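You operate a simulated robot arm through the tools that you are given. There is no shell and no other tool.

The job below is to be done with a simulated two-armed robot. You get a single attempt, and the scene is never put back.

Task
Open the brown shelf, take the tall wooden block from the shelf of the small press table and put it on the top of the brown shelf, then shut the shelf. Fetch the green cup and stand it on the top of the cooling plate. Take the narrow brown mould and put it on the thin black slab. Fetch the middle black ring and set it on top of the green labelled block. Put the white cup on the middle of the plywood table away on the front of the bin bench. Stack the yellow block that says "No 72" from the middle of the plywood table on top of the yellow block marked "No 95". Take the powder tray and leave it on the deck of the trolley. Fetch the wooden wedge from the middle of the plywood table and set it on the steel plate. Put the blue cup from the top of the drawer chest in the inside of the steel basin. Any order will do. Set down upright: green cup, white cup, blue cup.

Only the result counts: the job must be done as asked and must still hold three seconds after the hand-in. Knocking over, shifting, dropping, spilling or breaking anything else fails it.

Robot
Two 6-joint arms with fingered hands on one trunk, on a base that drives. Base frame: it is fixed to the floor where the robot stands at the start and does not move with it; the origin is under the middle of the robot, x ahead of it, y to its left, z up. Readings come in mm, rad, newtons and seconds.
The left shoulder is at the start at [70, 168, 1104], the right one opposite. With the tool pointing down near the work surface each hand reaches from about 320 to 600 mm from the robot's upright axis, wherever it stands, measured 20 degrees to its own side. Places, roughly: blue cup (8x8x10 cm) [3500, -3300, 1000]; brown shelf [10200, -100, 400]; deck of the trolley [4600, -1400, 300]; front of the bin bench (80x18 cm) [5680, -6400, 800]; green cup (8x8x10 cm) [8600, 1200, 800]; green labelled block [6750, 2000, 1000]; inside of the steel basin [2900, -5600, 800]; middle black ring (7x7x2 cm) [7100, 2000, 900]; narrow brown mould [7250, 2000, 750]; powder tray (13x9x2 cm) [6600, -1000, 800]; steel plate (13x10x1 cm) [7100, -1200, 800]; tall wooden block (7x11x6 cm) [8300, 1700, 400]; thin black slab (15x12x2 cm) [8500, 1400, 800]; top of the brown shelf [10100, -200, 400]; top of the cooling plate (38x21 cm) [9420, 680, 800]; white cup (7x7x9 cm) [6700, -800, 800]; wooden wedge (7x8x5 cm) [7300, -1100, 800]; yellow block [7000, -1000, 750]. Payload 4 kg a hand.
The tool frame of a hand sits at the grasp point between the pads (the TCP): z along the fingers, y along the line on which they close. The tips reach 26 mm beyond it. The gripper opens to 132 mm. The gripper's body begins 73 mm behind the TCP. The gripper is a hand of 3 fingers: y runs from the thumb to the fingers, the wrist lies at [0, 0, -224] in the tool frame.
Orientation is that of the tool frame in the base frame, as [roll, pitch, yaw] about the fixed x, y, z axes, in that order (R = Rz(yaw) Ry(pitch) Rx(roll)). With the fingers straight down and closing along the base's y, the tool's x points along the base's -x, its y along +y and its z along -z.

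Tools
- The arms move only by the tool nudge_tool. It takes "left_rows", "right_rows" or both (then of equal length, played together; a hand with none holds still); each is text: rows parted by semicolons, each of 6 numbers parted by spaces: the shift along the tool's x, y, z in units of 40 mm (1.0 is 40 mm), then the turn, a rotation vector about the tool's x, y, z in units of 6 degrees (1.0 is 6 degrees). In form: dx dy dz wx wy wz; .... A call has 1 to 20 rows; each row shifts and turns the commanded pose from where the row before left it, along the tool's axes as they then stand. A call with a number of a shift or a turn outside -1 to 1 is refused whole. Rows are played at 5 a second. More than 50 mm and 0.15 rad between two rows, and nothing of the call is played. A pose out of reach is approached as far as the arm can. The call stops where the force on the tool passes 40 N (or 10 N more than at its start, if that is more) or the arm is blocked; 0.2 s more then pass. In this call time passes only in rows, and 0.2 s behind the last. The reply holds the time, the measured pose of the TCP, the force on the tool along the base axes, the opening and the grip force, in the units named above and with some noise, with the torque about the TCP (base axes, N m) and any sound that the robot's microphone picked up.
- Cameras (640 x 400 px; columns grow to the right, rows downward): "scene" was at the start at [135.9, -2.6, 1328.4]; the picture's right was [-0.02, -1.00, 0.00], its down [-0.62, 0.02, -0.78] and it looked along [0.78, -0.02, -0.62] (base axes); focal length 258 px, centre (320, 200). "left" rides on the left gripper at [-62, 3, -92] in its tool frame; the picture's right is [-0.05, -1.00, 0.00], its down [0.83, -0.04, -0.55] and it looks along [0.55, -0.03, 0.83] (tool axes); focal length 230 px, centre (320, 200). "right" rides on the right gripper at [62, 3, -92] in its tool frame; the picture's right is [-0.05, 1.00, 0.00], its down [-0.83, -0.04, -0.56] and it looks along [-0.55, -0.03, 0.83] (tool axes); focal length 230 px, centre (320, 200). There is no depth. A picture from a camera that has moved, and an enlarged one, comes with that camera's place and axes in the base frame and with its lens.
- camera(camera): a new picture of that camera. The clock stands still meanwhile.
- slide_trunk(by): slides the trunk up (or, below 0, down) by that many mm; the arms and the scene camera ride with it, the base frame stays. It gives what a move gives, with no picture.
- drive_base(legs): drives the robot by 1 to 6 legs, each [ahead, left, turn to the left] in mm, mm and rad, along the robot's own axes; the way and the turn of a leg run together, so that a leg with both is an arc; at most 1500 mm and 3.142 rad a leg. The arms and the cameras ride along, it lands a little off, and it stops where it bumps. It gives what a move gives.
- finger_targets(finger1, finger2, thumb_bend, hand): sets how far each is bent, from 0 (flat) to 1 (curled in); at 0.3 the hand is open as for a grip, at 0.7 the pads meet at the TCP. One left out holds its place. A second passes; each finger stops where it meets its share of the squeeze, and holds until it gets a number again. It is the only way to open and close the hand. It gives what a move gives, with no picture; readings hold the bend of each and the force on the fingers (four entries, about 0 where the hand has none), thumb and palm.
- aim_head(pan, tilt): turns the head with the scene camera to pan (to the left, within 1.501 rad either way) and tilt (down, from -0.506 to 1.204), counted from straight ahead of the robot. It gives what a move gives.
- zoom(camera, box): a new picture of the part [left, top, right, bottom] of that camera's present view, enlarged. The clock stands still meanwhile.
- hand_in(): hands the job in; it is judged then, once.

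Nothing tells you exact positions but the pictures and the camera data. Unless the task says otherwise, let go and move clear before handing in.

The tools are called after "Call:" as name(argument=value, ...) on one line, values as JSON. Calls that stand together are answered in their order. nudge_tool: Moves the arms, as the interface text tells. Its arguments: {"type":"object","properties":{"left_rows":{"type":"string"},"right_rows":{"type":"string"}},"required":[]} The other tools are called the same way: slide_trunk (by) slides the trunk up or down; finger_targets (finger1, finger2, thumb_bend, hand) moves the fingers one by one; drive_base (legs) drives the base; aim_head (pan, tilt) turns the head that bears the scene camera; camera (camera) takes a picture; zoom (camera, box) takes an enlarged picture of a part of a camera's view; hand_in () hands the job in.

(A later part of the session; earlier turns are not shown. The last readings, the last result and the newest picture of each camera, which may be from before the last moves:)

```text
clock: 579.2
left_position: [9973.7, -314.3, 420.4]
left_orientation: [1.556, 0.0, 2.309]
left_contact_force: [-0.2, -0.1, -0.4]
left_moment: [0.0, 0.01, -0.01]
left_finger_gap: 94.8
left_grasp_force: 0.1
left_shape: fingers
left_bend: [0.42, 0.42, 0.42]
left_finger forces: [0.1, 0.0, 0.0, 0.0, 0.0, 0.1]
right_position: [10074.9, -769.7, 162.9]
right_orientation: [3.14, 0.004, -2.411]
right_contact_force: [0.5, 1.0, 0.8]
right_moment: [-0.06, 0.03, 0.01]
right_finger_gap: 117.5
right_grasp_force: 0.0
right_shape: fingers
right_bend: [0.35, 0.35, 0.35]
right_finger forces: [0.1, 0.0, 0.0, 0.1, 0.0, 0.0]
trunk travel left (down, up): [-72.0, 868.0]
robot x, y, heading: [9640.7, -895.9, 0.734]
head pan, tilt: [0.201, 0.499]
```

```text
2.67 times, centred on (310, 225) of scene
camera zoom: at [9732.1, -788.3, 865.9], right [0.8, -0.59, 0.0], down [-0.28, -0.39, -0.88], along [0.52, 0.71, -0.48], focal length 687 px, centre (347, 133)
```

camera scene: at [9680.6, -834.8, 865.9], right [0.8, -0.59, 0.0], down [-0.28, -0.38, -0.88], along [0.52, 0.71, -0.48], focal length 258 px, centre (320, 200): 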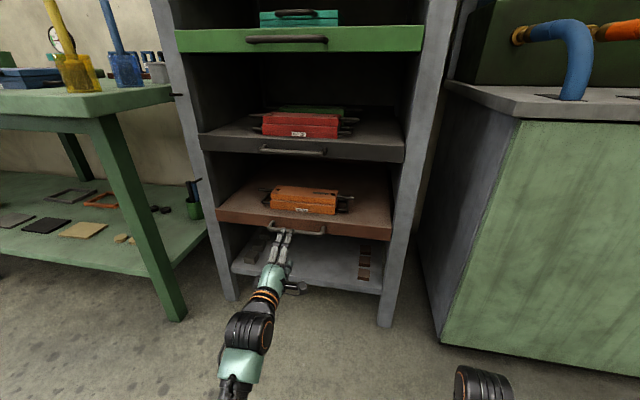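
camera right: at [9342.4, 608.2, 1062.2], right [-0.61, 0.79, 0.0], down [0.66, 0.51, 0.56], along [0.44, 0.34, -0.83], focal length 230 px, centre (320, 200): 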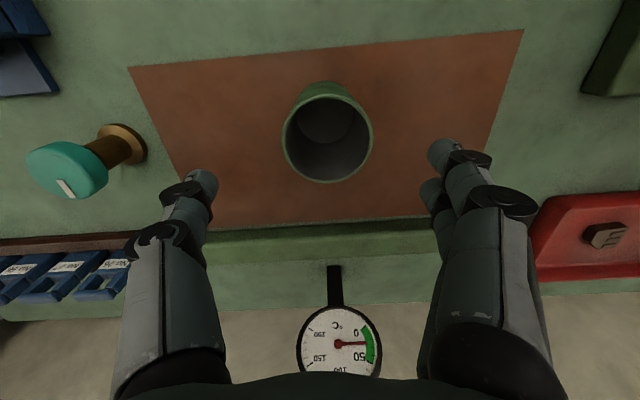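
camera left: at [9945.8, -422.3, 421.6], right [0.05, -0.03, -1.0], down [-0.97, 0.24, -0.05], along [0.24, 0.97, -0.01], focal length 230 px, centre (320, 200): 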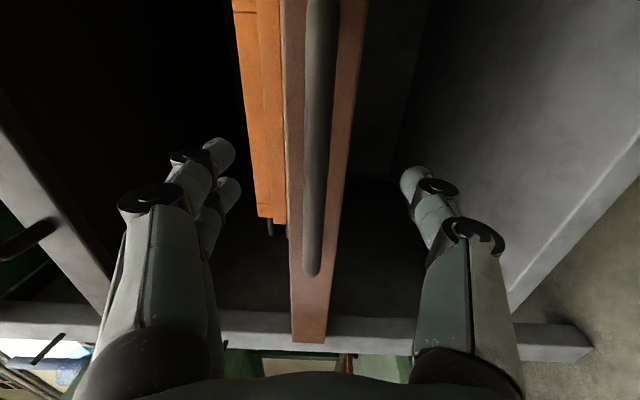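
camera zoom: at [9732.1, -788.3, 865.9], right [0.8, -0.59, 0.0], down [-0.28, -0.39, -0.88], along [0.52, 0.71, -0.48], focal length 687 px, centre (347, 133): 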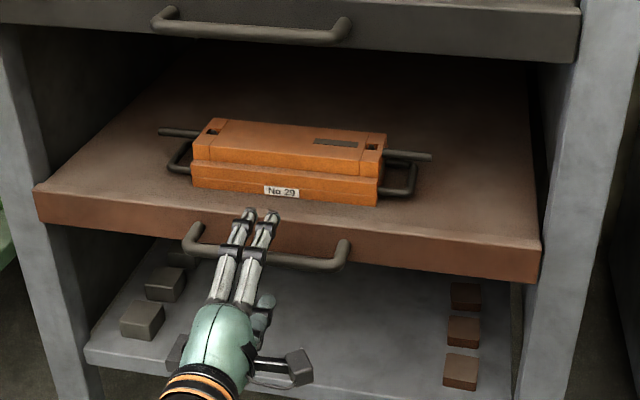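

The bar is ~12 mm ahead of the grasp point, between thumb and fingers. Advancing 8 mm and closing on it.

Call:
nudge_tool(left_rows="0 0.03 0.2 0 0 0")

Call:
finger_targets(hand="left", finger1=0.6, finger2=0.6, thumb_bend=0.6)

Call:
camera(camera="left")

Call:
zoom(camera="scene", box=[200, 150, 420, 300])

```text
clock: 579.6
left_position: [9978.8, -309.6, 420.0]
left_orientation: [1.552, -0.002, 2.311]
left_contact_force: [-0.6, 0.0, 0.4]
left_moment: [0.0, 0.01, -0.03]
left_finger_gap: 94.7
left_grasp_force: 0.1
left_shape: fingers
left_bend: [0.42, 0.42, 0.42]
left_finger forces: [0.0, 0.0, 0.0, 0.0, 0.0, 0.0]
right_position: [10075.9, -769.7, 162.4]
right_orientation: [3.139, 0.003, -2.411]
right_contact_force: [-0.7, -0.4, -0.3]
right_moment: [0.0, 0.0, 0.02]
right_finger_gap: 117.9
right_grasp_force: 0.1
right_shape: fingers
right_bend: [0.35, 0.35, 0.35]
right_finger forces: [0.0, 0.1, 0.1, 0.1, 0.0, 0.1]
trunk travel left (down, up): [-72.0, 868.0]
robot x, y, heading: [9639.2, -896.8, 0.731]
head pan, tilt: [0.201, 0.499]
```

```text
clock: 580.6
left_position: [9978.3, -309.4, 421.2]
left_orientation: [1.557, 0.001, 2.309]
left_contact_force: [-0.3, 0.4, 0.3]
left_moment: [0.01, 0.04, -0.02]
left_finger_gap: 35.5
left_grasp_force: 0.0
left_shape: fingers
left_bend: [0.6, 0.6, 0.6]
left_finger forces: [0.0, 0.0, 0.1, 0.0, 0.1, 0.1]
right_position: [10076.6, -770.1, 162.2]
right_orientation: [3.138, 0.003, -2.41]
right_contact_force: [0.7, -0.3, 0.6]
right_moment: [-0.03, -0.03, -0.04]
right_finger_gap: 117.8
right_grasp_force: 0.0
right_shape: fingers
right_bend: [0.35, 0.35, 0.35]
right_finger forces: [0.0, 0.0, 0.0, 0.1, 0.1, 0.0]
trunk travel left (down, up): [-72.0, 868.0]
robot x, y, heading: [9641.3, -897.1, 0.731]
head pan, tilt: [0.201, 0.499]
```

```text
taken
camera left: at [9951.3, -417.7, 422.3], right [0.05, -0.03, -1.0], down [-0.97, 0.24, -0.05], along [0.24, 0.97, -0.01], focal length 230 px, centre (320, 200)
```

left: 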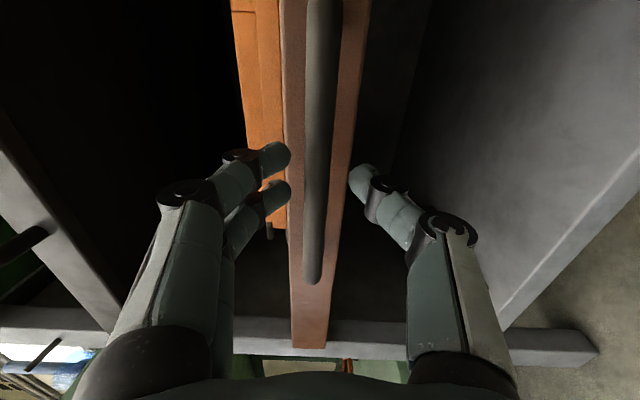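

```text
2.67 times, centred on (310, 225) of scene
camera zoom: at [9732.1, -788.3, 865.9], right [0.8, -0.59, 0.0], down [-0.28, -0.39, -0.88], along [0.52, 0.71, -0.48], focal length 687 px, centre (347, 133)
```

zoom: 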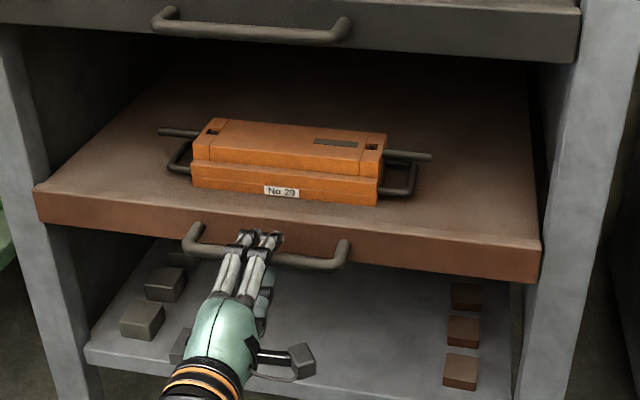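

Call:
finger_targets(hand="left", finger1=0.78, finger2=0.78, thumb_bend=0.78)

Call:
drive_base(legs=[[-40, 0, 0]])

Call:
zoom(camera="scene", box=[200, 150, 420, 300])

```text
clock: 581.6
left_position: [9978.9, -309.1, 422.5]
left_orientation: [1.552, -0.001, 2.308]
left_contact_force: [1.8, 4.0, 3.5]
left_moment: [0.03, 0.0, -0.01]
left_finger_gap: 12.2
left_grasp_force: 17.1
left_shape: fingers
left_bend: [0.71, 0.71, 0.7]
left_finger forces: [9.9, 9.9, 0.1, 0.1, 15.4, 0.1]
right_position: [10076.1, -769.9, 163.2]
right_orientation: [3.138, 0.005, -2.411]
right_contact_force: [0.3, 0.5, -0.2]
right_moment: [-0.01, -0.03, 0.02]
right_finger_gap: 117.6
right_grasp_force: 0.0
right_shape: fingers
right_bend: [0.35, 0.35, 0.35]
right_finger forces: [0.0, 0.0, 0.0, 0.0, 0.0, 0.1]
trunk travel left (down, up): [-72.0, 868.0]
robot x, y, heading: [9641.1, -895.2, 0.737]
head pan, tilt: [0.201, 0.499]
```

```text
clock: 582.5
left_position: [9949.3, -335.8, 423.1]
left_orientation: [1.554, 0.001, 2.307]
left_contact_force: [-0.1, -3.1, 4.3]
left_moment: [0.04, -0.05, -0.04]
left_finger_gap: 12.1
left_grasp_force: 18.0
left_shape: fingers
left_bend: [0.72, 0.72, 0.71]
left_finger forces: [10.2, 10.0, 0.1, 0.0, 16.0, 0.0]
right_position: [10046.8, -798.0, 162.2]
right_orientation: [3.137, 0.004, -2.41]
right_contact_force: [0.3, -0.2, 0.0]
right_moment: [-0.01, 0.03, 0.01]
right_finger_gap: 117.6
right_grasp_force: 0.0
right_shape: fingers
right_bend: [0.35, 0.35, 0.35]
right_finger forces: [0.0, 0.1, 0.0, 0.1, 0.0, 0.0]
trunk travel left (down, up): [-72.0, 868.0]
robot x, y, heading: [9610.9, -923.3, 0.734]
head pan, tilt: [0.201, 0.499]
```

```text
2.67 times, centred on (310, 225) of scene
camera zoom: at [9701.8, -816.0, 866.0], right [0.8, -0.59, 0.0], down [-0.28, -0.38, -0.88], along [0.52, 0.71, -0.48], focal length 687 px, centre (347, 133)
```

zoom: 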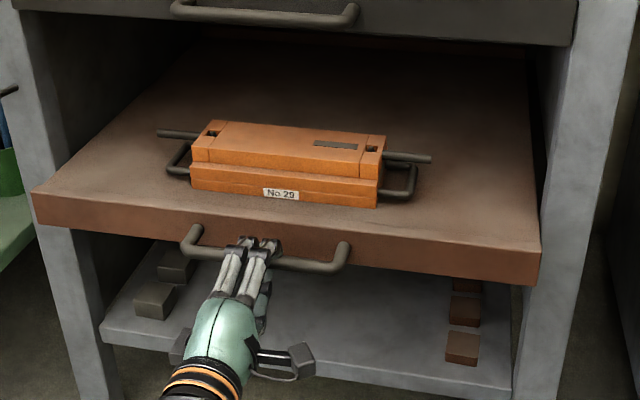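

The shelf follows. Pulling further out.

Call:
drive_base(legs=[[-110, 0, 0]])

Call:
drive_base(legs=[[-80, 0, 0]])

Call:
camera(camera="scene")

```text
clock: 583.7
left_position: [9867.4, -411.3, 422.1]
left_orientation: [1.553, 0.0, 2.308]
left_contact_force: [-3.7, 1.4, 2.4]
left_moment: [-0.01, 0.0, 0.08]
left_finger_gap: 12.0
left_grasp_force: 18.4
left_shape: fingers
left_bend: [0.72, 0.72, 0.71]
left_finger forces: [10.2, 10.0, 0.0, 0.0, 16.5, 0.1]
right_position: [9963.9, -872.8, 161.9]
right_orientation: [3.137, 0.004, -2.412]
right_contact_force: [0.5, 0.1, 0.0]
right_moment: [0.02, 0.01, 0.02]
right_finger_gap: 117.6
right_grasp_force: 0.1
right_shape: fingers
right_bend: [0.35, 0.35, 0.35]
right_finger forces: [0.0, 0.0, 0.0, 0.1, 0.0, 0.0]
trunk travel left (down, up): [-72.0, 868.0]
robot x, y, heading: [9527.3, -997.3, 0.732]
head pan, tilt: [0.201, 0.499]
```

```text
clock: 584.7
left_position: [9808.4, -463.8, 420.7]
left_orientation: [1.554, 0.001, 2.307]
left_contact_force: [4.4, -6.0, 1.4]
left_moment: [-0.01, -0.01, -0.14]
left_finger_gap: 12.3
left_grasp_force: 18.2
left_shape: fingers
left_bend: [0.72, 0.72, 0.71]
left_finger forces: [9.8, 9.8, 0.0, 0.1, 16.7, 0.1]
right_position: [9905.4, -924.3, 162.6]
right_orientation: [3.139, 0.003, -2.411]
right_contact_force: [-0.4, 0.7, 0.3]
right_moment: [0.0, -0.03, -0.04]
right_finger_gap: 117.6
right_grasp_force: 0.1
right_shape: fingers
right_bend: [0.35, 0.35, 0.35]
right_finger forces: [0.1, 0.0, 0.0, 0.0, 0.1, 0.1]
trunk travel left (down, up): [-72.0, 868.0]
robot x, y, heading: [9468.6, -1046.9, 0.736]
head pan, tilt: [0.201, 0.499]
```

```text
taken
camera scene: at [9561.6, -942.7, 866.0], right [0.8, -0.6, 0.0], down [-0.29, -0.38, -0.88], along [0.52, 0.71, -0.48], focal length 258 px, centre (320, 200)
```

scene: 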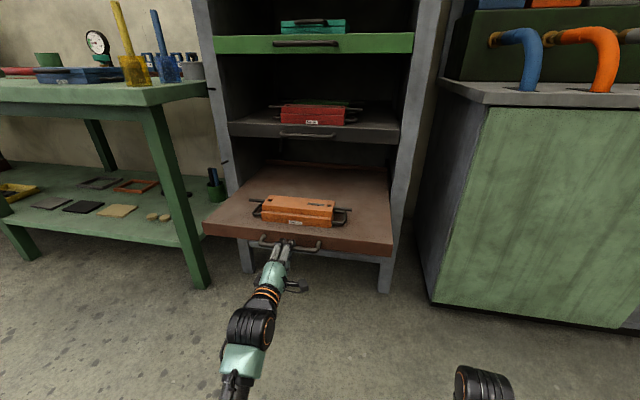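

The shelf is out ~230 mm with room beside and behind the orange box. Releasing the handle and going for the wooden block.

Call:
finger_targets(hand="left", finger1=0.42, finger2=0.42, thumb_bend=0.42)

Call:
drive_base(legs=[[-350, 0, 0]])

Call:
camera(camera="scene")

Call:
zoom(camera="scene", box=[220, 120, 400, 260])

```text
clock: 585.7
left_position: [9809.7, -463.1, 422.3]
left_orientation: [1.554, -0.001, 2.309]
left_contact_force: [0.5, 0.8, -0.3]
left_moment: [0.02, -0.01, -0.01]
left_finger_gap: 94.7
left_grasp_force: 0.0
left_shape: fingers
left_bend: [0.42, 0.42, 0.42]
left_finger forces: [0.0, 0.0, 0.1, 0.0, 0.1, 0.0]
right_position: [9906.0, -924.1, 163.8]
right_orientation: [3.137, 0.005, -2.411]
right_contact_force: [0.4, 0.5, -0.4]
right_moment: [0.02, 0.0, -0.02]
right_finger_gap: 117.7
right_grasp_force: 0.1
right_shape: fingers
right_bend: [0.35, 0.35, 0.35]
right_finger forces: [0.0, 0.1, 0.1, 0.0, 0.1, 0.0]
trunk travel left (down, up): [-72.0, 868.0]
robot x, y, heading: [9469.9, -1048.1, 0.731]
head pan, tilt: [0.201, 0.499]
```

```text
clock: 588.0
left_position: [9546.1, -701.1, 421.5]
left_orientation: [1.553, 0.0, 2.305]
left_contact_force: [-0.4, 0.5, 0.0]
left_moment: [0.0, -0.03, 0.01]
left_finger_gap: 94.2
left_grasp_force: 0.0
left_shape: fingers
left_bend: [0.42, 0.42, 0.42]
left_finger forces: [0.1, 0.1, 0.1, 0.0, 0.0, 0.1]
right_position: [9642.0, -1163.4, 162.1]
right_orientation: [3.139, 0.002, -2.413]
right_contact_force: [-0.2, -0.1, -0.2]
right_moment: [0.0, 0.02, 0.0]
right_finger_gap: 117.8
right_grasp_force: 0.2
right_shape: fingers
right_bend: [0.35, 0.35, 0.35]
right_finger forces: [0.0, 0.0, 0.0, 0.1, 0.0, 0.0]
trunk travel left (down, up): [-72.0, 868.0]
robot x, y, heading: [9205.1, -1285.6, 0.731]
head pan, tilt: [0.201, 0.499]
```

```text
taken
camera scene: at [9297.7, -1179.4, 865.9], right [0.8, -0.6, 0.0], down [-0.29, -0.38, -0.88], along [0.52, 0.7, -0.48], focal length 258 px, centre (320, 200)
```

scene: 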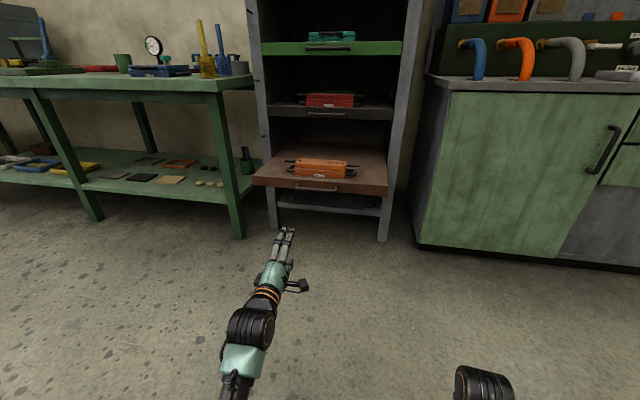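

```text
2.86 times, centred on (310, 190) of scene
camera zoom: at [9297.7, -1179.4, 865.9], right [0.8, -0.6, 0.0], down [-0.29, -0.38, -0.88], along [0.52, 0.7, -0.48], focal length 736 px, centre (349, 229)
```

zoom: 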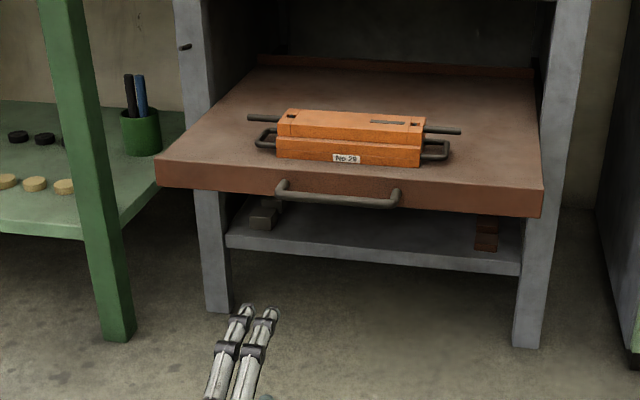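

The shelf stays open. Driving back along the aisle to the press table for the wooden block.

Call:
slide_trunk(by=250)

Call:
drive_base(legs=[[0, 1000, 0], [0, 1000, 0], [0, 850, 0]])

Call:
aim_head(pan=0, tilt=0.4)

Call:
camera(camera="scene")

Call:
zoom(camera="scene", box=[200, 120, 440, 280])

```text
clock: 590.6
left_position: [9547.1, -701.8, 672.3]
left_orientation: [1.553, -0.001, 2.306]
left_contact_force: [1.1, 0.1, 1.1]
left_moment: [0.01, -0.01, -0.03]
left_finger_gap: 94.2
left_grasp_force: 0.1
left_shape: fingers
left_bend: [0.42, 0.42, 0.42]
left_finger forces: [0.1, 0.1, 0.0, 0.0, 0.1, 0.0]
right_position: [9641.7, -1162.1, 413.0]
right_orientation: [3.139, 0.005, -2.414]
right_contact_force: [-0.5, -0.8, -0.6]
right_moment: [0.0, -0.01, -0.03]
right_finger_gap: 117.7
right_grasp_force: 0.0
right_shape: fingers
right_bend: [0.35, 0.35, 0.35]
right_finger forces: [0.0, 0.0, 0.1, 0.1, 0.0, 0.1]
trunk travel left (down, up): [-322.0, 618.0]
robot x, y, heading: [9209.1, -1287.2, 0.728]
head pan, tilt: [0.201, 0.499]
```

```text
clock: 604.9
left_position: [7629.7, 1462.7, 670.8]
left_orientation: [1.552, 0.001, 2.309]
left_contact_force: [-0.6, -0.8, 0.5]
left_moment: [-0.01, -0.04, 0.02]
left_finger_gap: 94.1
left_grasp_force: 0.0
left_shape: fingers
left_bend: [0.42, 0.42, 0.42]
left_finger forces: [0.0, 0.0, 0.1, 0.0, 0.0, 0.0]
right_position: [7726.4, 1002.2, 413.8]
right_orientation: [3.14, 0.006, -2.411]
right_contact_force: [-0.1, -0.3, 0.7]
right_moment: [-0.02, -0.02, 0.0]
right_finger_gap: 117.7
right_grasp_force: 0.1
right_shape: fingers
right_bend: [0.35, 0.35, 0.35]
right_finger forces: [0.1, 0.1, 0.1, 0.0, 0.0, 0.1]
trunk travel left (down, up): [-322.0, 618.0]
robot x, y, heading: [7293.2, 877.6, 0.736]
head pan, tilt: [0.201, 0.499]
```

```text
clock: 605.6
left_position: [7630.0, 1462.2, 671.6]
left_orientation: [1.55, -0.001, 2.309]
left_contact_force: [-0.4, 1.3, -0.2]
left_moment: [0.02, 0.0, 0.0]
left_finger_gap: 94.1
left_grasp_force: 0.1
left_shape: fingers
left_bend: [0.42, 0.42, 0.42]
left_finger forces: [0.0, 0.1, 0.1, 0.0, 0.0, 0.1]
right_position: [7726.7, 1000.9, 413.3]
right_orientation: [3.14, 0.002, -2.41]
right_contact_force: [-1.1, -0.6, -0.6]
right_moment: [0.0, 0.0, 0.02]
right_finger_gap: 117.8
right_grasp_force: 0.0
right_shape: fingers
right_bend: [0.35, 0.35, 0.35]
right_finger forces: [0.0, 0.0, 0.0, 0.1, 0.1, 0.0]
trunk travel left (down, up): [-322.0, 618.0]
robot x, y, heading: [7288.7, 876.2, 0.733]
head pan, tilt: [0.0, 0.4]
```

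```text
taken
camera scene: at [7397.5, 972.4, 1125.0], right [0.67, -0.74, 0.0], down [-0.29, -0.26, -0.92], along [0.68, 0.62, -0.39], focal length 258 px, centre (320, 200)
```

scene: 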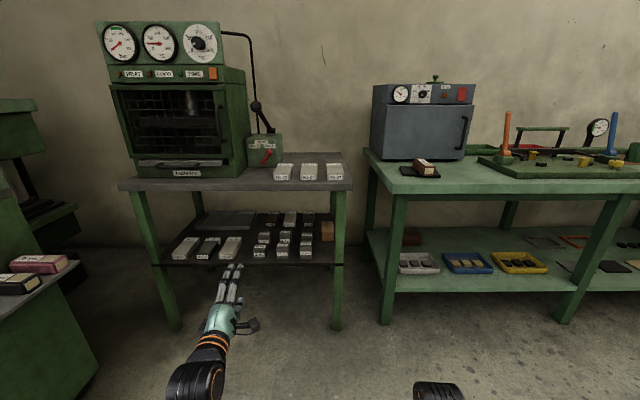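

```text
2.50 times, centred on (320, 200) of scene
camera zoom: at [7397.5, 972.4, 1125.0], right [0.67, -0.74, 0.0], down [-0.29, -0.26, -0.92], along [0.68, 0.62, -0.39], focal length 644 px, centre (320, 200)
```

zoom: 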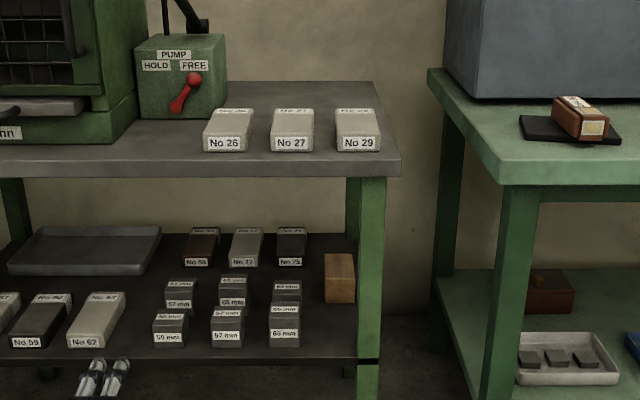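

The wooden block is at the right end of the press table's lower shelf, just behind the front leg. I'll use the left hand, rolled back to side-closing and pitched ~42° below horizontal, approaching from the left at an angle that clears the leg.

Call:
nudge_tool(left_rows="0 0 0 0 0 -1; 0 0 0 0 0 -1; 0 0 0 0 0 -1; 0 0 0 0 0 -1; 0 0 0 0 0 -1; 0 0 0 0 0 -1; 0 0 0 0 0 -1; 0 0 0 0 0 -1; 0 0 0 0 0 -1; 0 0 0 0 0 -1; 0 0 0 0 0 -1; 0 0 0 0 0 -1; 0 0 0 0 0 -1; 0 0 0 0 0 -1; 0 0 0 0 0 -1")

Call:
nudge_tool(left_rows="0.585 0 -0.03 0 1 0; 0.585 0 -0.03 0 1 0; 0.585 0 -0.03 0 1 0; 0.585 0 -0.03 0 1 0; 0.585 0 -0.03 0 1 0; 0.585 0 -0.03 0 1 0; 0.585 0 -0.03 0 1 0")

Call:
drive_base(legs=[[480, 55, 0], [0, 0, -0.35]])

Call:
slide_trunk(by=-60)

Call:
aim_head(pan=0.25, tilt=0.55)

Call:
camera(camera="scene")

Call:
camera(camera="left")

```text
clock: 608.8
left_position: [7630.7, 1463.7, 671.8]
left_orientation: [-0.085, 1.555, 0.654]
left_contact_force: [-0.3, -0.3, -1.1]
left_moment: [-0.05, 0.01, 0.0]
left_finger_gap: 94.1
left_grasp_force: 0.0
left_shape: fingers
left_bend: [0.42, 0.42, 0.42]
left_finger forces: [0.1, 0.0, 0.1, 0.0, 0.1, 0.0]
right_position: [7727.5, 1001.9, 413.0]
right_orientation: [3.138, 0.002, -2.41]
right_contact_force: [0.3, 0.3, 0.1]
right_moment: [0.05, -0.03, 0.01]
right_finger_gap: 117.5
right_grasp_force: 0.0
right_shape: fingers
right_bend: [0.35, 0.35, 0.35]
right_finger forces: [0.0, 0.0, 0.0, 0.1, 0.0, 0.1]
trunk travel left (down, up): [-322.0, 618.0]
robot x, y, heading: [7294.7, 874.7, 0.727]
head pan, tilt: [0.0, 0.4]
```

```text
clock: 610.4
left_position: [7589.2, 1426.7, 521.2]
left_orientation: [-3.141, 0.855, -2.405]
left_contact_force: [-0.7, 0.3, 0.3]
left_moment: [0.0, 0.0, 0.01]
left_finger_gap: 94.2
left_grasp_force: 0.1
left_shape: fingers
left_bend: [0.42, 0.42, 0.42]
left_finger forces: [0.1, 0.0, 0.0, 0.0, 0.0, 0.0]
right_position: [7726.4, 1002.1, 412.2]
right_orientation: [3.137, 0.003, -2.411]
right_contact_force: [-0.3, 0.2, 0.7]
right_moment: [0.02, 0.0, -0.02]
right_finger_gap: 118.0
right_grasp_force: 0.1
right_shape: fingers
right_bend: [0.35, 0.35, 0.35]
right_finger forces: [0.1, 0.1, 0.0, 0.1, 0.0, 0.0]
trunk travel left (down, up): [-322.0, 618.0]
robot x, y, heading: [7289.6, 876.0, 0.735]
head pan, tilt: [0.0, 0.4]
```

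```text
clock: 614.3
left_position: [8075.8, 1650.5, 520.3]
left_orientation: [3.141, 0.854, -2.754]
left_contact_force: [0.7, -0.8, -0.5]
left_moment: [-0.02, -0.02, -0.01]
left_finger_gap: 94.2
left_grasp_force: 0.1
left_shape: fingers
left_bend: [0.42, 0.42, 0.42]
left_finger forces: [0.0, 0.0, 0.1, 0.1, 0.0, 0.0]
right_position: [8059.7, 1203.9, 412.0]
right_orientation: [3.14, 0.002, -2.762]
right_contact_force: [0.8, -0.2, -0.2]
right_moment: [-0.04, 0.03, -0.01]
right_finger_gap: 117.4
right_grasp_force: 0.0
right_shape: fingers
right_bend: [0.35, 0.35, 0.35]
right_finger forces: [0.0, 0.1, 0.0, 0.1, 0.1, 0.0]
trunk travel left (down, up): [-322.0, 618.0]
robot x, y, heading: [7602.7, 1236.5, 0.382]
head pan, tilt: [0.0, 0.4]
```

```text
clock: 615.1
left_position: [8078.9, 1654.9, 493.2]
left_orientation: [3.129, 0.905, -2.76]
left_contact_force: [-8.3, -5.1, 18.2]
left_moment: [1.02, 0.03, 0.45]
left_finger_gap: 94.9
left_grasp_force: 9.5
left_shape: fingers
left_bend: [0.46, 0.4, 0.42]
left_finger forces: [18.2, 1.6, 0.1, 0.0, 0.0, 0.2]
right_position: [8057.7, 1204.4, 368.6]
right_orientation: [3.138, 0.006, -2.76]
right_contact_force: [-0.7, 0.7, 0.1]
right_moment: [0.01, 0.0, -0.01]
right_finger_gap: 117.8
right_grasp_force: 0.0
right_shape: fingers
right_bend: [0.35, 0.35, 0.35]
right_finger forces: [0.1, 0.0, 0.0, 0.0, 0.1, 0.0]
trunk travel left (down, up): [-277.0, 663.0]
robot x, y, heading: [7604.1, 1238.5, 0.379]
head pan, tilt: [0.0, 0.4]
stopped: the force on the tool passed its limit at 49 N (the readings are from after the stop); the commanded pose is now the measured one
```

```text
clock: 615.8
left_position: [8080.4, 1652.6, 494.2]
left_orientation: [3.13, 0.899, -2.763]
left_contact_force: [-2.9, -1.3, 23.9]
left_moment: [1.47, -0.01, 0.18]
left_finger_gap: 95.4
left_grasp_force: 12.7
left_shape: fingers
left_bend: [0.45, 0.4, 0.42]
left_finger forces: [24.2, 1.7, 0.0, 0.0, 0.1, 0.0]
right_position: [8058.6, 1203.5, 368.6]
right_orientation: [3.139, 0.008, -2.76]
right_contact_force: [-0.5, -0.6, 0.4]
right_moment: [0.02, 0.02, -0.01]
right_finger_gap: 117.5
right_grasp_force: 0.0
right_shape: fingers
right_bend: [0.35, 0.35, 0.35]
right_finger forces: [0.0, 0.0, 0.0, 0.0, 0.0, 0.1]
trunk travel left (down, up): [-277.0, 663.0]
robot x, y, heading: [7609.0, 1233.8, 0.384]
head pan, tilt: [0.25, 0.55]
```

```text
taken
camera scene: at [7723.6, 1305.5, 1067.0], right [0.59, -0.81, 0.0], down [-0.42, -0.31, -0.85], along [0.69, 0.5, -0.52], focal length 258 px, centre (320, 200)
```

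scene: 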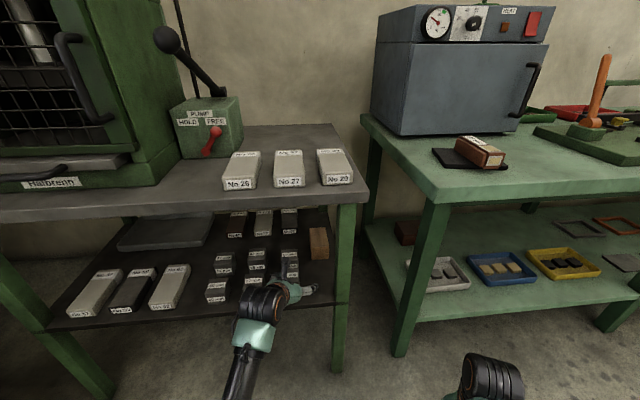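

```text
taken
camera left: at [8046.1, 1642.4, 599.3], right [0.41, -0.91, 0.03], down [-0.86, -0.4, -0.31], along [0.29, 0.1, -0.95], focal length 230 px, centre (320, 200)
```

left: 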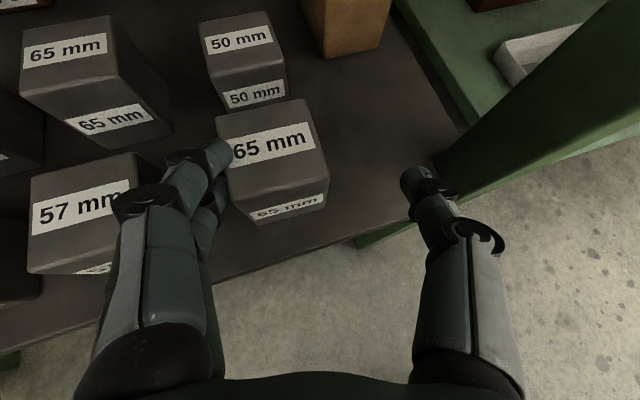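

The finger came down on a "65 mm" block – I lowered too early. Raising at once and checking.

Call:
slide_trunk(by=60)

Call:
camera(camera="left")

Call:
zoom(camera="scene", box=[180, 180, 380, 320])

```text
clock: 616.8
left_position: [8079.5, 1653.8, 548.5]
left_orientation: [3.134, 0.888, -2.76]
left_contact_force: [0.0, 0.3, 0.3]
left_moment: [0.03, -0.01, 0.02]
left_finger_gap: 94.9
left_grasp_force: 0.1
left_shape: fingers
left_bend: [0.42, 0.42, 0.42]
left_finger forces: [0.0, 0.1, 0.1, 0.0, 0.0, 0.0]
right_position: [8059.5, 1203.8, 427.9]
right_orientation: [3.14, 0.005, -2.761]
right_contact_force: [0.0, 0.1, -0.5]
right_moment: [0.02, -0.01, -0.01]
right_finger_gap: 117.9
right_grasp_force: 0.1
right_shape: fingers
right_bend: [0.35, 0.35, 0.35]
right_finger forces: [0.0, 0.1, 0.1, 0.0, 0.0, 0.1]
trunk travel left (down, up): [-337.0, 603.0]
robot x, y, heading: [7605.5, 1234.8, 0.384]
head pan, tilt: [0.25, 0.55]
```

```text
taken
camera left: at [8047.4, 1643.3, 653.7], right [0.41, -0.91, 0.04], down [-0.87, -0.4, -0.29], along [0.28, 0.09, -0.95], focal length 230 px, centre (320, 200)
```

left: 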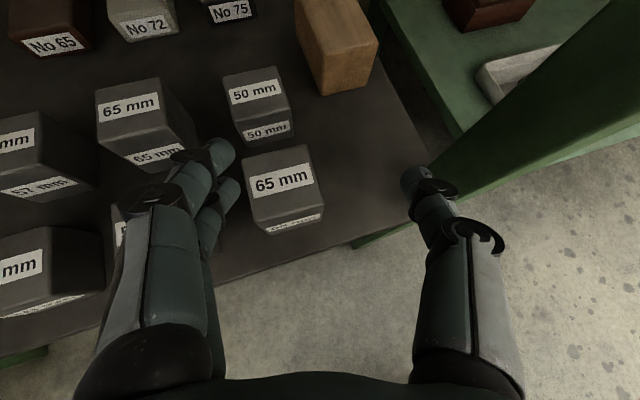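

```text
2.86 times, centred on (280, 250) of scene
camera zoom: at [7726.2, 1308.1, 1126.3], right [0.59, -0.81, 0.0], down [-0.42, -0.31, -0.85], along [0.69, 0.5, -0.52], focal length 736 px, centre (434, 57)
```

zoom: 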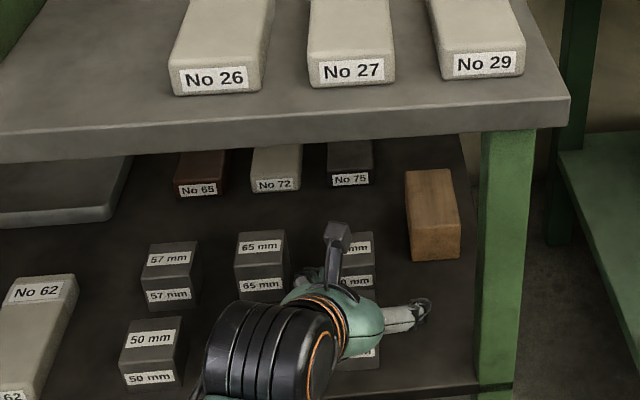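

The block looks undisturbed. The wooden block is ~257 mm straight ahead along this heading; I'll stay above the small blocks (tips above z≈470) while going in, then lower over the wooden block.

Call:
slide_trunk(by=-28)

Call:
drive_base(legs=[[130, 0, 0]])

Call:
camera(camera="left")

Call:
camera(camera="scene")

```text
clock: 617.6
left_position: [8080.0, 1653.8, 521.3]
left_orientation: [3.133, 0.892, -2.759]
left_contact_force: [0.4, 0.2, 0.8]
left_moment: [-0.01, 0.01, 0.0]
left_finger_gap: 94.9
left_grasp_force: 0.1
left_shape: fingers
left_bend: [0.42, 0.42, 0.42]
left_finger forces: [0.0, 0.1, 0.0, 0.0, 0.0, 0.0]
right_position: [8059.0, 1203.8, 399.7]
right_orientation: [3.139, 0.004, -2.759]
right_contact_force: [-0.4, 0.1, 1.0]
right_moment: [-0.04, -0.02, 0.02]
right_finger_gap: 117.7
right_grasp_force: 0.1
right_shape: fingers
right_bend: [0.35, 0.35, 0.35]
right_finger forces: [0.0, 0.1, 0.0, 0.0, 0.0, 0.0]
trunk travel left (down, up): [-309.0, 631.0]
robot x, y, heading: [7606.1, 1237.6, 0.382]
head pan, tilt: [0.25, 0.55]
```

```text
clock: 618.9
left_position: [8203.2, 1701.3, 521.8]
left_orientation: [3.133, 0.89, -2.763]
left_contact_force: [0.2, 0.2, 0.8]
left_moment: [-0.01, -0.03, 0.01]
left_finger_gap: 94.7
left_grasp_force: 0.1
left_shape: fingers
left_bend: [0.42, 0.42, 0.42]
left_finger forces: [0.0, 0.1, 0.1, 0.0, 0.0, 0.0]
right_position: [8181.5, 1252.6, 398.6]
right_orientation: [3.14, 0.004, -2.764]
right_contact_force: [0.6, 0.3, 0.4]
right_moment: [0.01, 0.01, 0.0]
right_finger_gap: 117.6
right_grasp_force: 0.1
right_shape: fingers
right_bend: [0.35, 0.35, 0.35]
right_finger forces: [0.1, 0.1, 0.0, 0.0, 0.1, 0.0]
trunk travel left (down, up): [-309.0, 631.0]
robot x, y, heading: [7730.1, 1286.8, 0.381]
head pan, tilt: [0.25, 0.55]
```

```text
taken
camera left: at [8171.2, 1691.2, 626.0], right [0.41, -0.91, 0.04], down [-0.87, -0.4, -0.3], along [0.28, 0.09, -0.95], focal length 230 px, centre (320, 200)
```

left: 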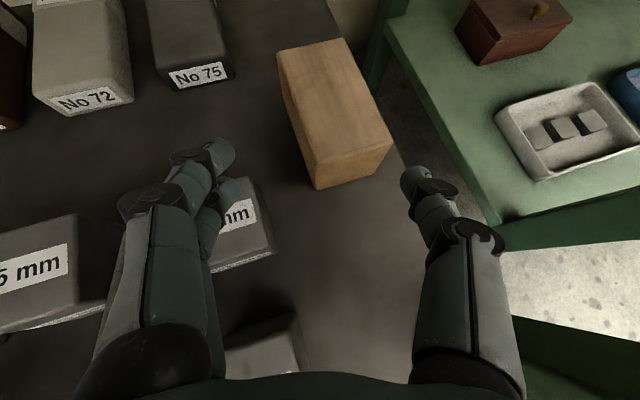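

```text
taken
camera scene: at [7849.2, 1356.9, 1098.2], right [0.59, -0.81, 0.0], down [-0.42, -0.31, -0.85], along [0.69, 0.5, -0.52], focal length 258 px, centre (320, 200)
```

scene: 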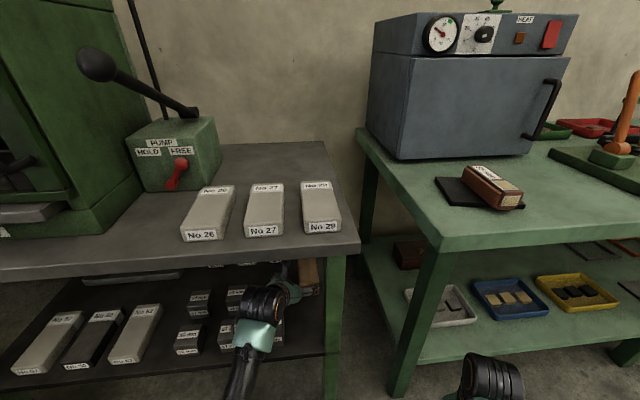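

Call:
zoom(camera="left", box=[230, 10, 430, 210])

```text
2.00 times, centred on (330, 110) of left
camera zoom: at [8171.2, 1691.2, 626.0], right [0.41, -0.91, 0.04], down [-0.87, -0.4, -0.3], along [0.28, 0.09, -0.95], focal length 460 px, centre (300, 380)
```

zoom: 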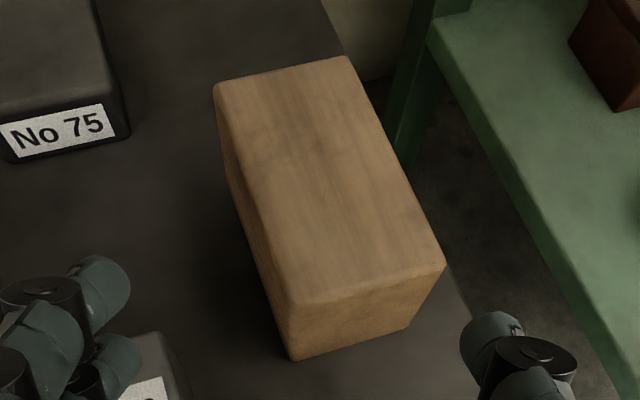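

Block: centre near [8315, 1735], aligned with the table; the front leg passes close on my right. I'll make a combined move so the hand ends over the block's centre, pointing a bit more to the right, still high.

Call:
drive_base(legs=[[102, 39, -0.081]])

Call:
camera(camera="left")

Call:
camera(camera="scene")

```text
clock: 620.1
left_position: [8319.9, 1735.8, 519.5]
left_orientation: [3.131, 0.89, -2.843]
left_contact_force: [0.8, -0.2, -0.2]
left_moment: [-0.01, 0.0, -0.02]
left_finger_gap: 94.8
left_grasp_force: 0.1
left_shape: fingers
left_bend: [0.42, 0.42, 0.42]
left_finger forces: [0.1, 0.0, 0.0, 0.0, 0.0, 0.1]
right_position: [8262.3, 1289.5, 399.1]
right_orientation: [3.139, 0.004, -2.843]
right_contact_force: [-0.3, -0.2, 0.7]
right_moment: [-0.01, 0.02, 0.04]
right_finger_gap: 117.5
right_grasp_force: 0.1
right_shape: fingers
right_bend: [0.35, 0.35, 0.35]
right_finger forces: [0.1, 0.0, 0.1, 0.0, 0.0, 0.0]
trunk travel left (down, up): [-309.0, 631.0]
robot x, y, heading: [7817.7, 1353.4, 0.305]
head pan, tilt: [0.25, 0.55]
```

```text
taken
camera left: at [8286.1, 1727.0, 625.9], right [0.33, -0.94, 0.04], down [-0.9, -0.33, -0.3], along [0.29, 0.07, -0.95], focal length 230 px, centre (320, 200)
```

left: 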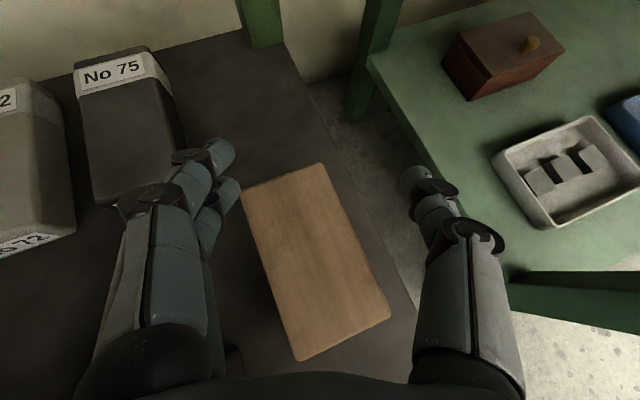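

```text
taken
camera scene: at [7939.0, 1419.1, 1098.2], right [0.52, -0.85, 0.0], down [-0.45, -0.27, -0.85], along [0.73, 0.45, -0.52], focal length 258 px, centre (320, 200)
```

scene: 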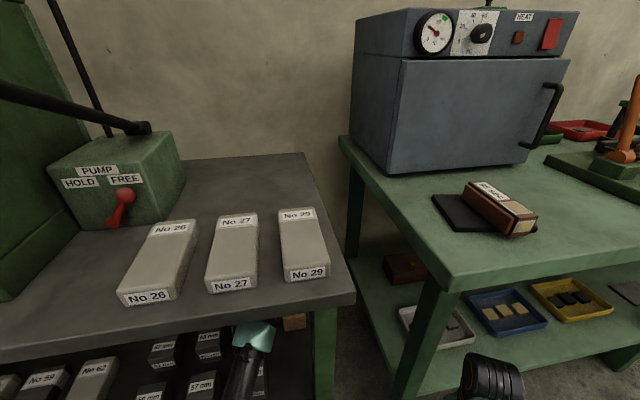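

The hand is over the block (about 25 mm past centre). Backing up a little, opening wider, and checking before lowering.

Call:
drive_base(legs=[[-28, 0, 0]])

Call:
finger_targets(hand="left", finger1=0.345, finger2=0.345, thumb_bend=0.345)

Call:
slide_trunk(by=-30)

Call:
camera(camera="left")

```text
clock: 620.9
left_position: [8291.3, 1726.1, 522.1]
left_orientation: [3.133, 0.89, -2.842]
left_contact_force: [0.5, -0.1, -0.5]
left_moment: [0.0, -0.02, -0.01]
left_finger_gap: 94.9
left_grasp_force: 0.0
left_shape: fingers
left_bend: [0.42, 0.42, 0.42]
left_finger forces: [0.0, 0.1, 0.0, 0.1, 0.0, 0.0]
right_position: [8235.9, 1280.1, 399.2]
right_orientation: [3.14, 0.004, -2.842]
right_contact_force: [0.4, -0.6, 0.3]
right_moment: [0.0, 0.0, -0.01]
right_finger_gap: 117.6
right_grasp_force: 0.1
right_shape: fingers
right_bend: [0.35, 0.35, 0.35]
right_finger forces: [0.0, 0.0, 0.0, 0.0, 0.0, 0.0]
trunk travel left (down, up): [-309.0, 631.0]
robot x, y, heading: [7785.8, 1354.8, 0.304]
head pan, tilt: [0.25, 0.55]
```

```text
clock: 621.9
left_position: [8291.8, 1727.6, 520.2]
left_orientation: [3.133, 0.889, -2.841]
left_contact_force: [0.2, -0.1, -0.8]
left_moment: [-0.01, 0.01, -0.01]
left_finger_gap: 121.0
left_grasp_force: 0.0
left_shape: fingers
left_bend: [0.34, 0.34, 0.34]
left_finger forces: [0.0, 0.0, 0.0, 0.0, 0.0, 0.0]
right_position: [8235.7, 1279.3, 401.3]
right_orientation: [3.141, 0.004, -2.843]
right_contact_force: [-0.4, 0.0, 0.4]
right_moment: [0.02, -0.01, 0.01]
right_finger_gap: 117.6
right_grasp_force: 0.1
right_shape: fingers
right_bend: [0.35, 0.35, 0.35]
right_finger forces: [0.0, 0.0, 0.0, 0.0, 0.1, 0.0]
trunk travel left (down, up): [-309.0, 631.0]
robot x, y, heading: [7786.9, 1346.9, 0.303]
head pan, tilt: [0.25, 0.55]
```

```text
clock: 622.6
left_position: [8292.5, 1727.2, 491.1]
left_orientation: [3.132, 0.891, -2.842]
left_contact_force: [-0.1, 0.5, 1.1]
left_moment: [0.01, 0.01, 0.03]
left_finger_gap: 120.9
left_grasp_force: 0.1
left_shape: fingers
left_bend: [0.34, 0.34, 0.34]
left_finger forces: [0.1, 0.1, 0.0, 0.0, 0.0, 0.1]
right_position: [8234.5, 1280.2, 369.0]
right_orientation: [3.14, 0.005, -2.843]
right_contact_force: [-0.2, -0.4, -0.4]
right_moment: [0.0, 0.02, 0.0]
right_finger_gap: 117.5
right_grasp_force: 0.0
right_shape: fingers
right_bend: [0.35, 0.35, 0.35]
right_finger forces: [0.0, 0.0, 0.0, 0.0, 0.0, 0.0]
trunk travel left (down, up): [-279.0, 661.0]
robot x, y, heading: [7786.5, 1351.0, 0.306]
head pan, tilt: [0.25, 0.55]
```

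```text
taken
camera left: at [8259.0, 1718.7, 596.4], right [0.33, -0.94, 0.04], down [-0.9, -0.33, -0.3], along [0.29, 0.07, -0.95], focal length 230 px, centre (320, 200)
```

left: 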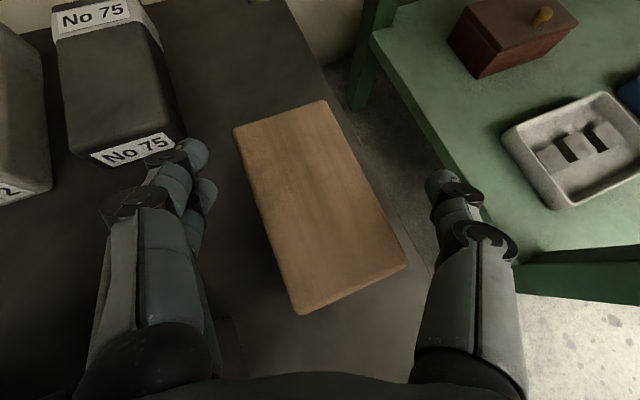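

Call:
slide_trunk(by=-35)

Call:
camera(camera="left")

```text
clock: 623.4
left_position: [8292.4, 1725.3, 459.1]
left_orientation: [3.138, 0.896, -2.838]
left_contact_force: [1.9, -5.6, 12.0]
left_moment: [-0.52, 0.19, 0.12]
left_finger_gap: 123.7
left_grasp_force: 5.1
left_shape: fingers
left_bend: [0.34, 0.34, 0.34]
left_finger forces: [0.0, 0.0, 0.1, 0.0, 10.4, 0.0]
right_position: [8234.5, 1279.2, 335.5]
right_orientation: [3.137, 0.007, -2.844]
right_contact_force: [-0.4, -0.4, 0.6]
right_moment: [0.0, 0.01, 0.02]
right_finger_gap: 117.7
right_grasp_force: 0.1
right_shape: fingers
right_bend: [0.35, 0.35, 0.35]
right_finger forces: [0.0, 0.0, 0.1, 0.0, 0.0, 0.0]
trunk travel left (down, up): [-244.0, 696.0]
robot x, y, heading: [7788.6, 1346.8, 0.302]
head pan, tilt: [0.25, 0.55]
```

```text
taken
camera left: at [8259.0, 1717.7, 564.2], right [0.33, -0.94, 0.04], down [-0.9, -0.33, -0.3], along [0.3, 0.07, -0.95], focal length 230 px, centre (320, 200)
```

left: 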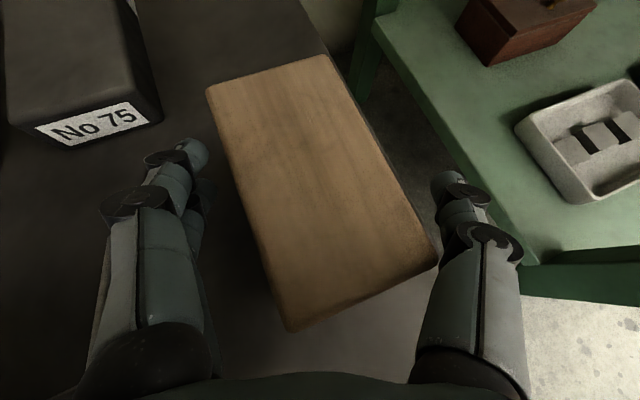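

The thumb's knuckle touches the block's near-right corner; raising slightly, shifting 12 mm right, and lowering again.

Call:
slide_trunk(by=18)

Call:
nudge_tool(left_rows="0 -0.33 0 0 0 0")

Call:
slide_trunk(by=-22)

Call:
camera(camera="left")

```text
clock: 624.1
left_position: [8291.1, 1727.3, 473.3]
left_orientation: [3.132, 0.889, -2.84]
left_contact_force: [-0.5, -0.6, -0.4]
left_moment: [0.0, 0.02, -0.01]
left_finger_gap: 121.3
left_grasp_force: 0.2
left_shape: fingers
left_bend: [0.34, 0.34, 0.34]
left_finger forces: [0.0, 0.0, 0.0, 0.1, 0.0, 0.0]
right_position: [8235.8, 1279.6, 352.6]
right_orientation: [3.14, 0.002, -2.841]
right_contact_force: [-0.7, 0.4, -0.9]
right_moment: [0.01, 0.01, -0.01]
right_finger_gap: 117.9
right_grasp_force: 0.1
right_shape: fingers
right_bend: [0.35, 0.35, 0.35]
right_finger forces: [0.0, 0.0, 0.0, 0.1, 0.0, 0.0]
trunk travel left (down, up): [-262.0, 678.0]
robot x, y, heading: [7785.8, 1347.6, 0.298]
head pan, tilt: [0.25, 0.55]
```

```text
clock: 624.5
left_position: [8295.7, 1713.3, 474.2]
left_orientation: [3.131, 0.891, -2.841]
left_contact_force: [-0.2, 0.2, -0.9]
left_moment: [-0.01, 0.02, 0.01]
left_finger_gap: 122.3
left_grasp_force: 0.1
left_shape: fingers
left_bend: [0.34, 0.34, 0.34]
left_finger forces: [0.3, 0.0, 0.0, 0.0, 0.1, 0.1]
right_position: [8235.8, 1280.6, 351.9]
right_orientation: [3.141, 0.003, -2.843]
right_contact_force: [-0.4, -0.5, 0.0]
right_moment: [0.01, 0.01, 0.0]
right_finger_gap: 117.6
right_grasp_force: 0.1
right_shape: fingers
right_bend: [0.35, 0.35, 0.35]
right_finger forces: [0.1, 0.0, 0.0, 0.0, 0.0, 0.0]
trunk travel left (down, up): [-262.0, 678.0]
robot x, y, heading: [7786.1, 1345.6, 0.307]
head pan, tilt: [0.25, 0.55]
```

```text
clock: 625.2
left_position: [8296.8, 1714.6, 451.9]
left_orientation: [3.133, 0.89, -2.841]
left_contact_force: [-1.2, 0.5, -0.3]
left_moment: [-0.08, 0.01, 0.03]
left_finger_gap: 122.7
left_grasp_force: 0.2
left_shape: fingers
left_bend: [0.34, 0.34, 0.34]
left_finger forces: [0.4, 0.0, 0.1, 0.0, 0.0, 0.0]
right_position: [8236.3, 1279.5, 330.7]
right_orientation: [3.14, 0.005, -2.843]
right_contact_force: [0.3, -0.6, 0.6]
right_moment: [0.0, 0.01, -0.01]
right_finger_gap: 117.8
right_grasp_force: 0.0
right_shape: fingers
right_bend: [0.35, 0.35, 0.35]
right_finger forces: [0.1, 0.0, 0.0, 0.1, 0.1, 0.1]
trunk travel left (down, up): [-240.0, 700.0]
robot x, y, heading: [7784.2, 1350.0, 0.302]
head pan, tilt: [0.25, 0.55]
```

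```text
taken
camera left: at [8263.2, 1705.8, 557.6], right [0.33, -0.94, 0.04], down [-0.9, -0.33, -0.3], along [0.29, 0.07, -0.95], focal length 230 px, centre (320, 200)
```

left: 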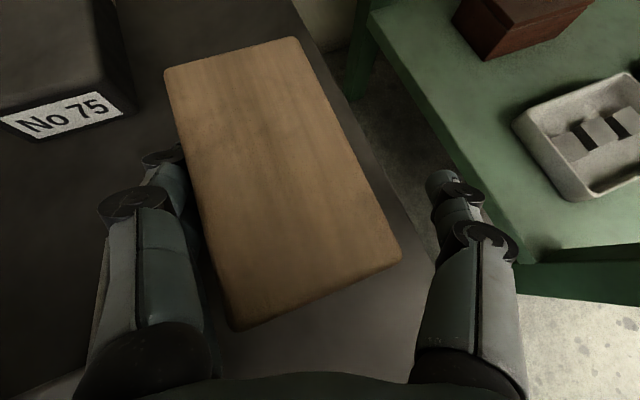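

Call:
slide_trunk(by=-18)

Call:
finger_targets(hand="left", finger1=0.42, finger2=0.42, thumb_bend=0.42)

Call:
camera(camera="left")

```text
clock: 626.0
left_position: [8300.5, 1715.5, 448.1]
left_orientation: [3.122, 0.923, -2.85]
left_contact_force: [2.4, 1.6, 9.8]
left_moment: [0.75, 0.06, -0.14]
left_finger_gap: 122.8
left_grasp_force: 5.1
left_shape: fingers
left_bend: [0.33, 0.32, 0.34]
left_finger forces: [0.7, 9.4, 0.1, 0.0, 0.0, 0.1]
right_position: [8234.8, 1278.6, 313.0]
right_orientation: [3.138, 0.005, -2.842]
right_contact_force: [0.2, 0.4, 0.9]
right_moment: [0.03, 0.0, -0.04]
right_finger_gap: 117.7
right_grasp_force: 0.0
right_shape: fingers
right_bend: [0.35, 0.35, 0.35]
right_finger forces: [0.1, 0.0, 0.0, 0.0, 0.0, 0.0]
trunk travel left (down, up): [-222.0, 718.0]
robot x, y, heading: [7789.0, 1348.8, 0.297]
head pan, tilt: [0.25, 0.55]
stopped: the force on the tool passed its limit at 40 N (the readings are from after the stop); the commanded pose is now the measured one
```

```text
clock: 627.0
left_position: [8299.8, 1715.9, 447.1]
left_orientation: [3.124, 0.922, -2.849]
left_contact_force: [3.4, 6.7, 18.9]
left_moment: [1.67, 0.09, -0.31]
left_finger_gap: 98.9
left_grasp_force: 10.8
left_shape: fingers
left_bend: [0.4, 0.33, 0.42]
left_finger forces: [1.1, 19.4, 0.1, 0.0, 0.9, 0.1]
right_position: [8235.1, 1279.8, 314.6]
right_orientation: [3.138, 0.005, -2.843]
right_contact_force: [0.2, 0.1, -0.2]
right_moment: [0.02, -0.01, 0.0]
right_finger_gap: 117.7
right_grasp_force: 0.1
right_shape: fingers
right_bend: [0.35, 0.35, 0.35]
right_finger forces: [0.0, 0.0, 0.1, 0.0, 0.0, 0.0]
trunk travel left (down, up): [-222.0, 718.0]
robot x, y, heading: [7793.3, 1348.3, 0.304]
head pan, tilt: [0.25, 0.55]
```

```text
taken
camera left: at [8263.7, 1705.8, 551.9], right [0.33, -0.94, 0.03], down [-0.89, -0.32, -0.33], along [0.32, 0.08, -0.94], focal length 230 px, centre (320, 200)
```

left: 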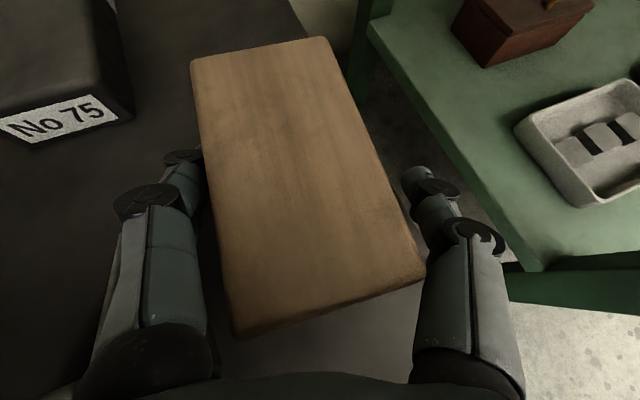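

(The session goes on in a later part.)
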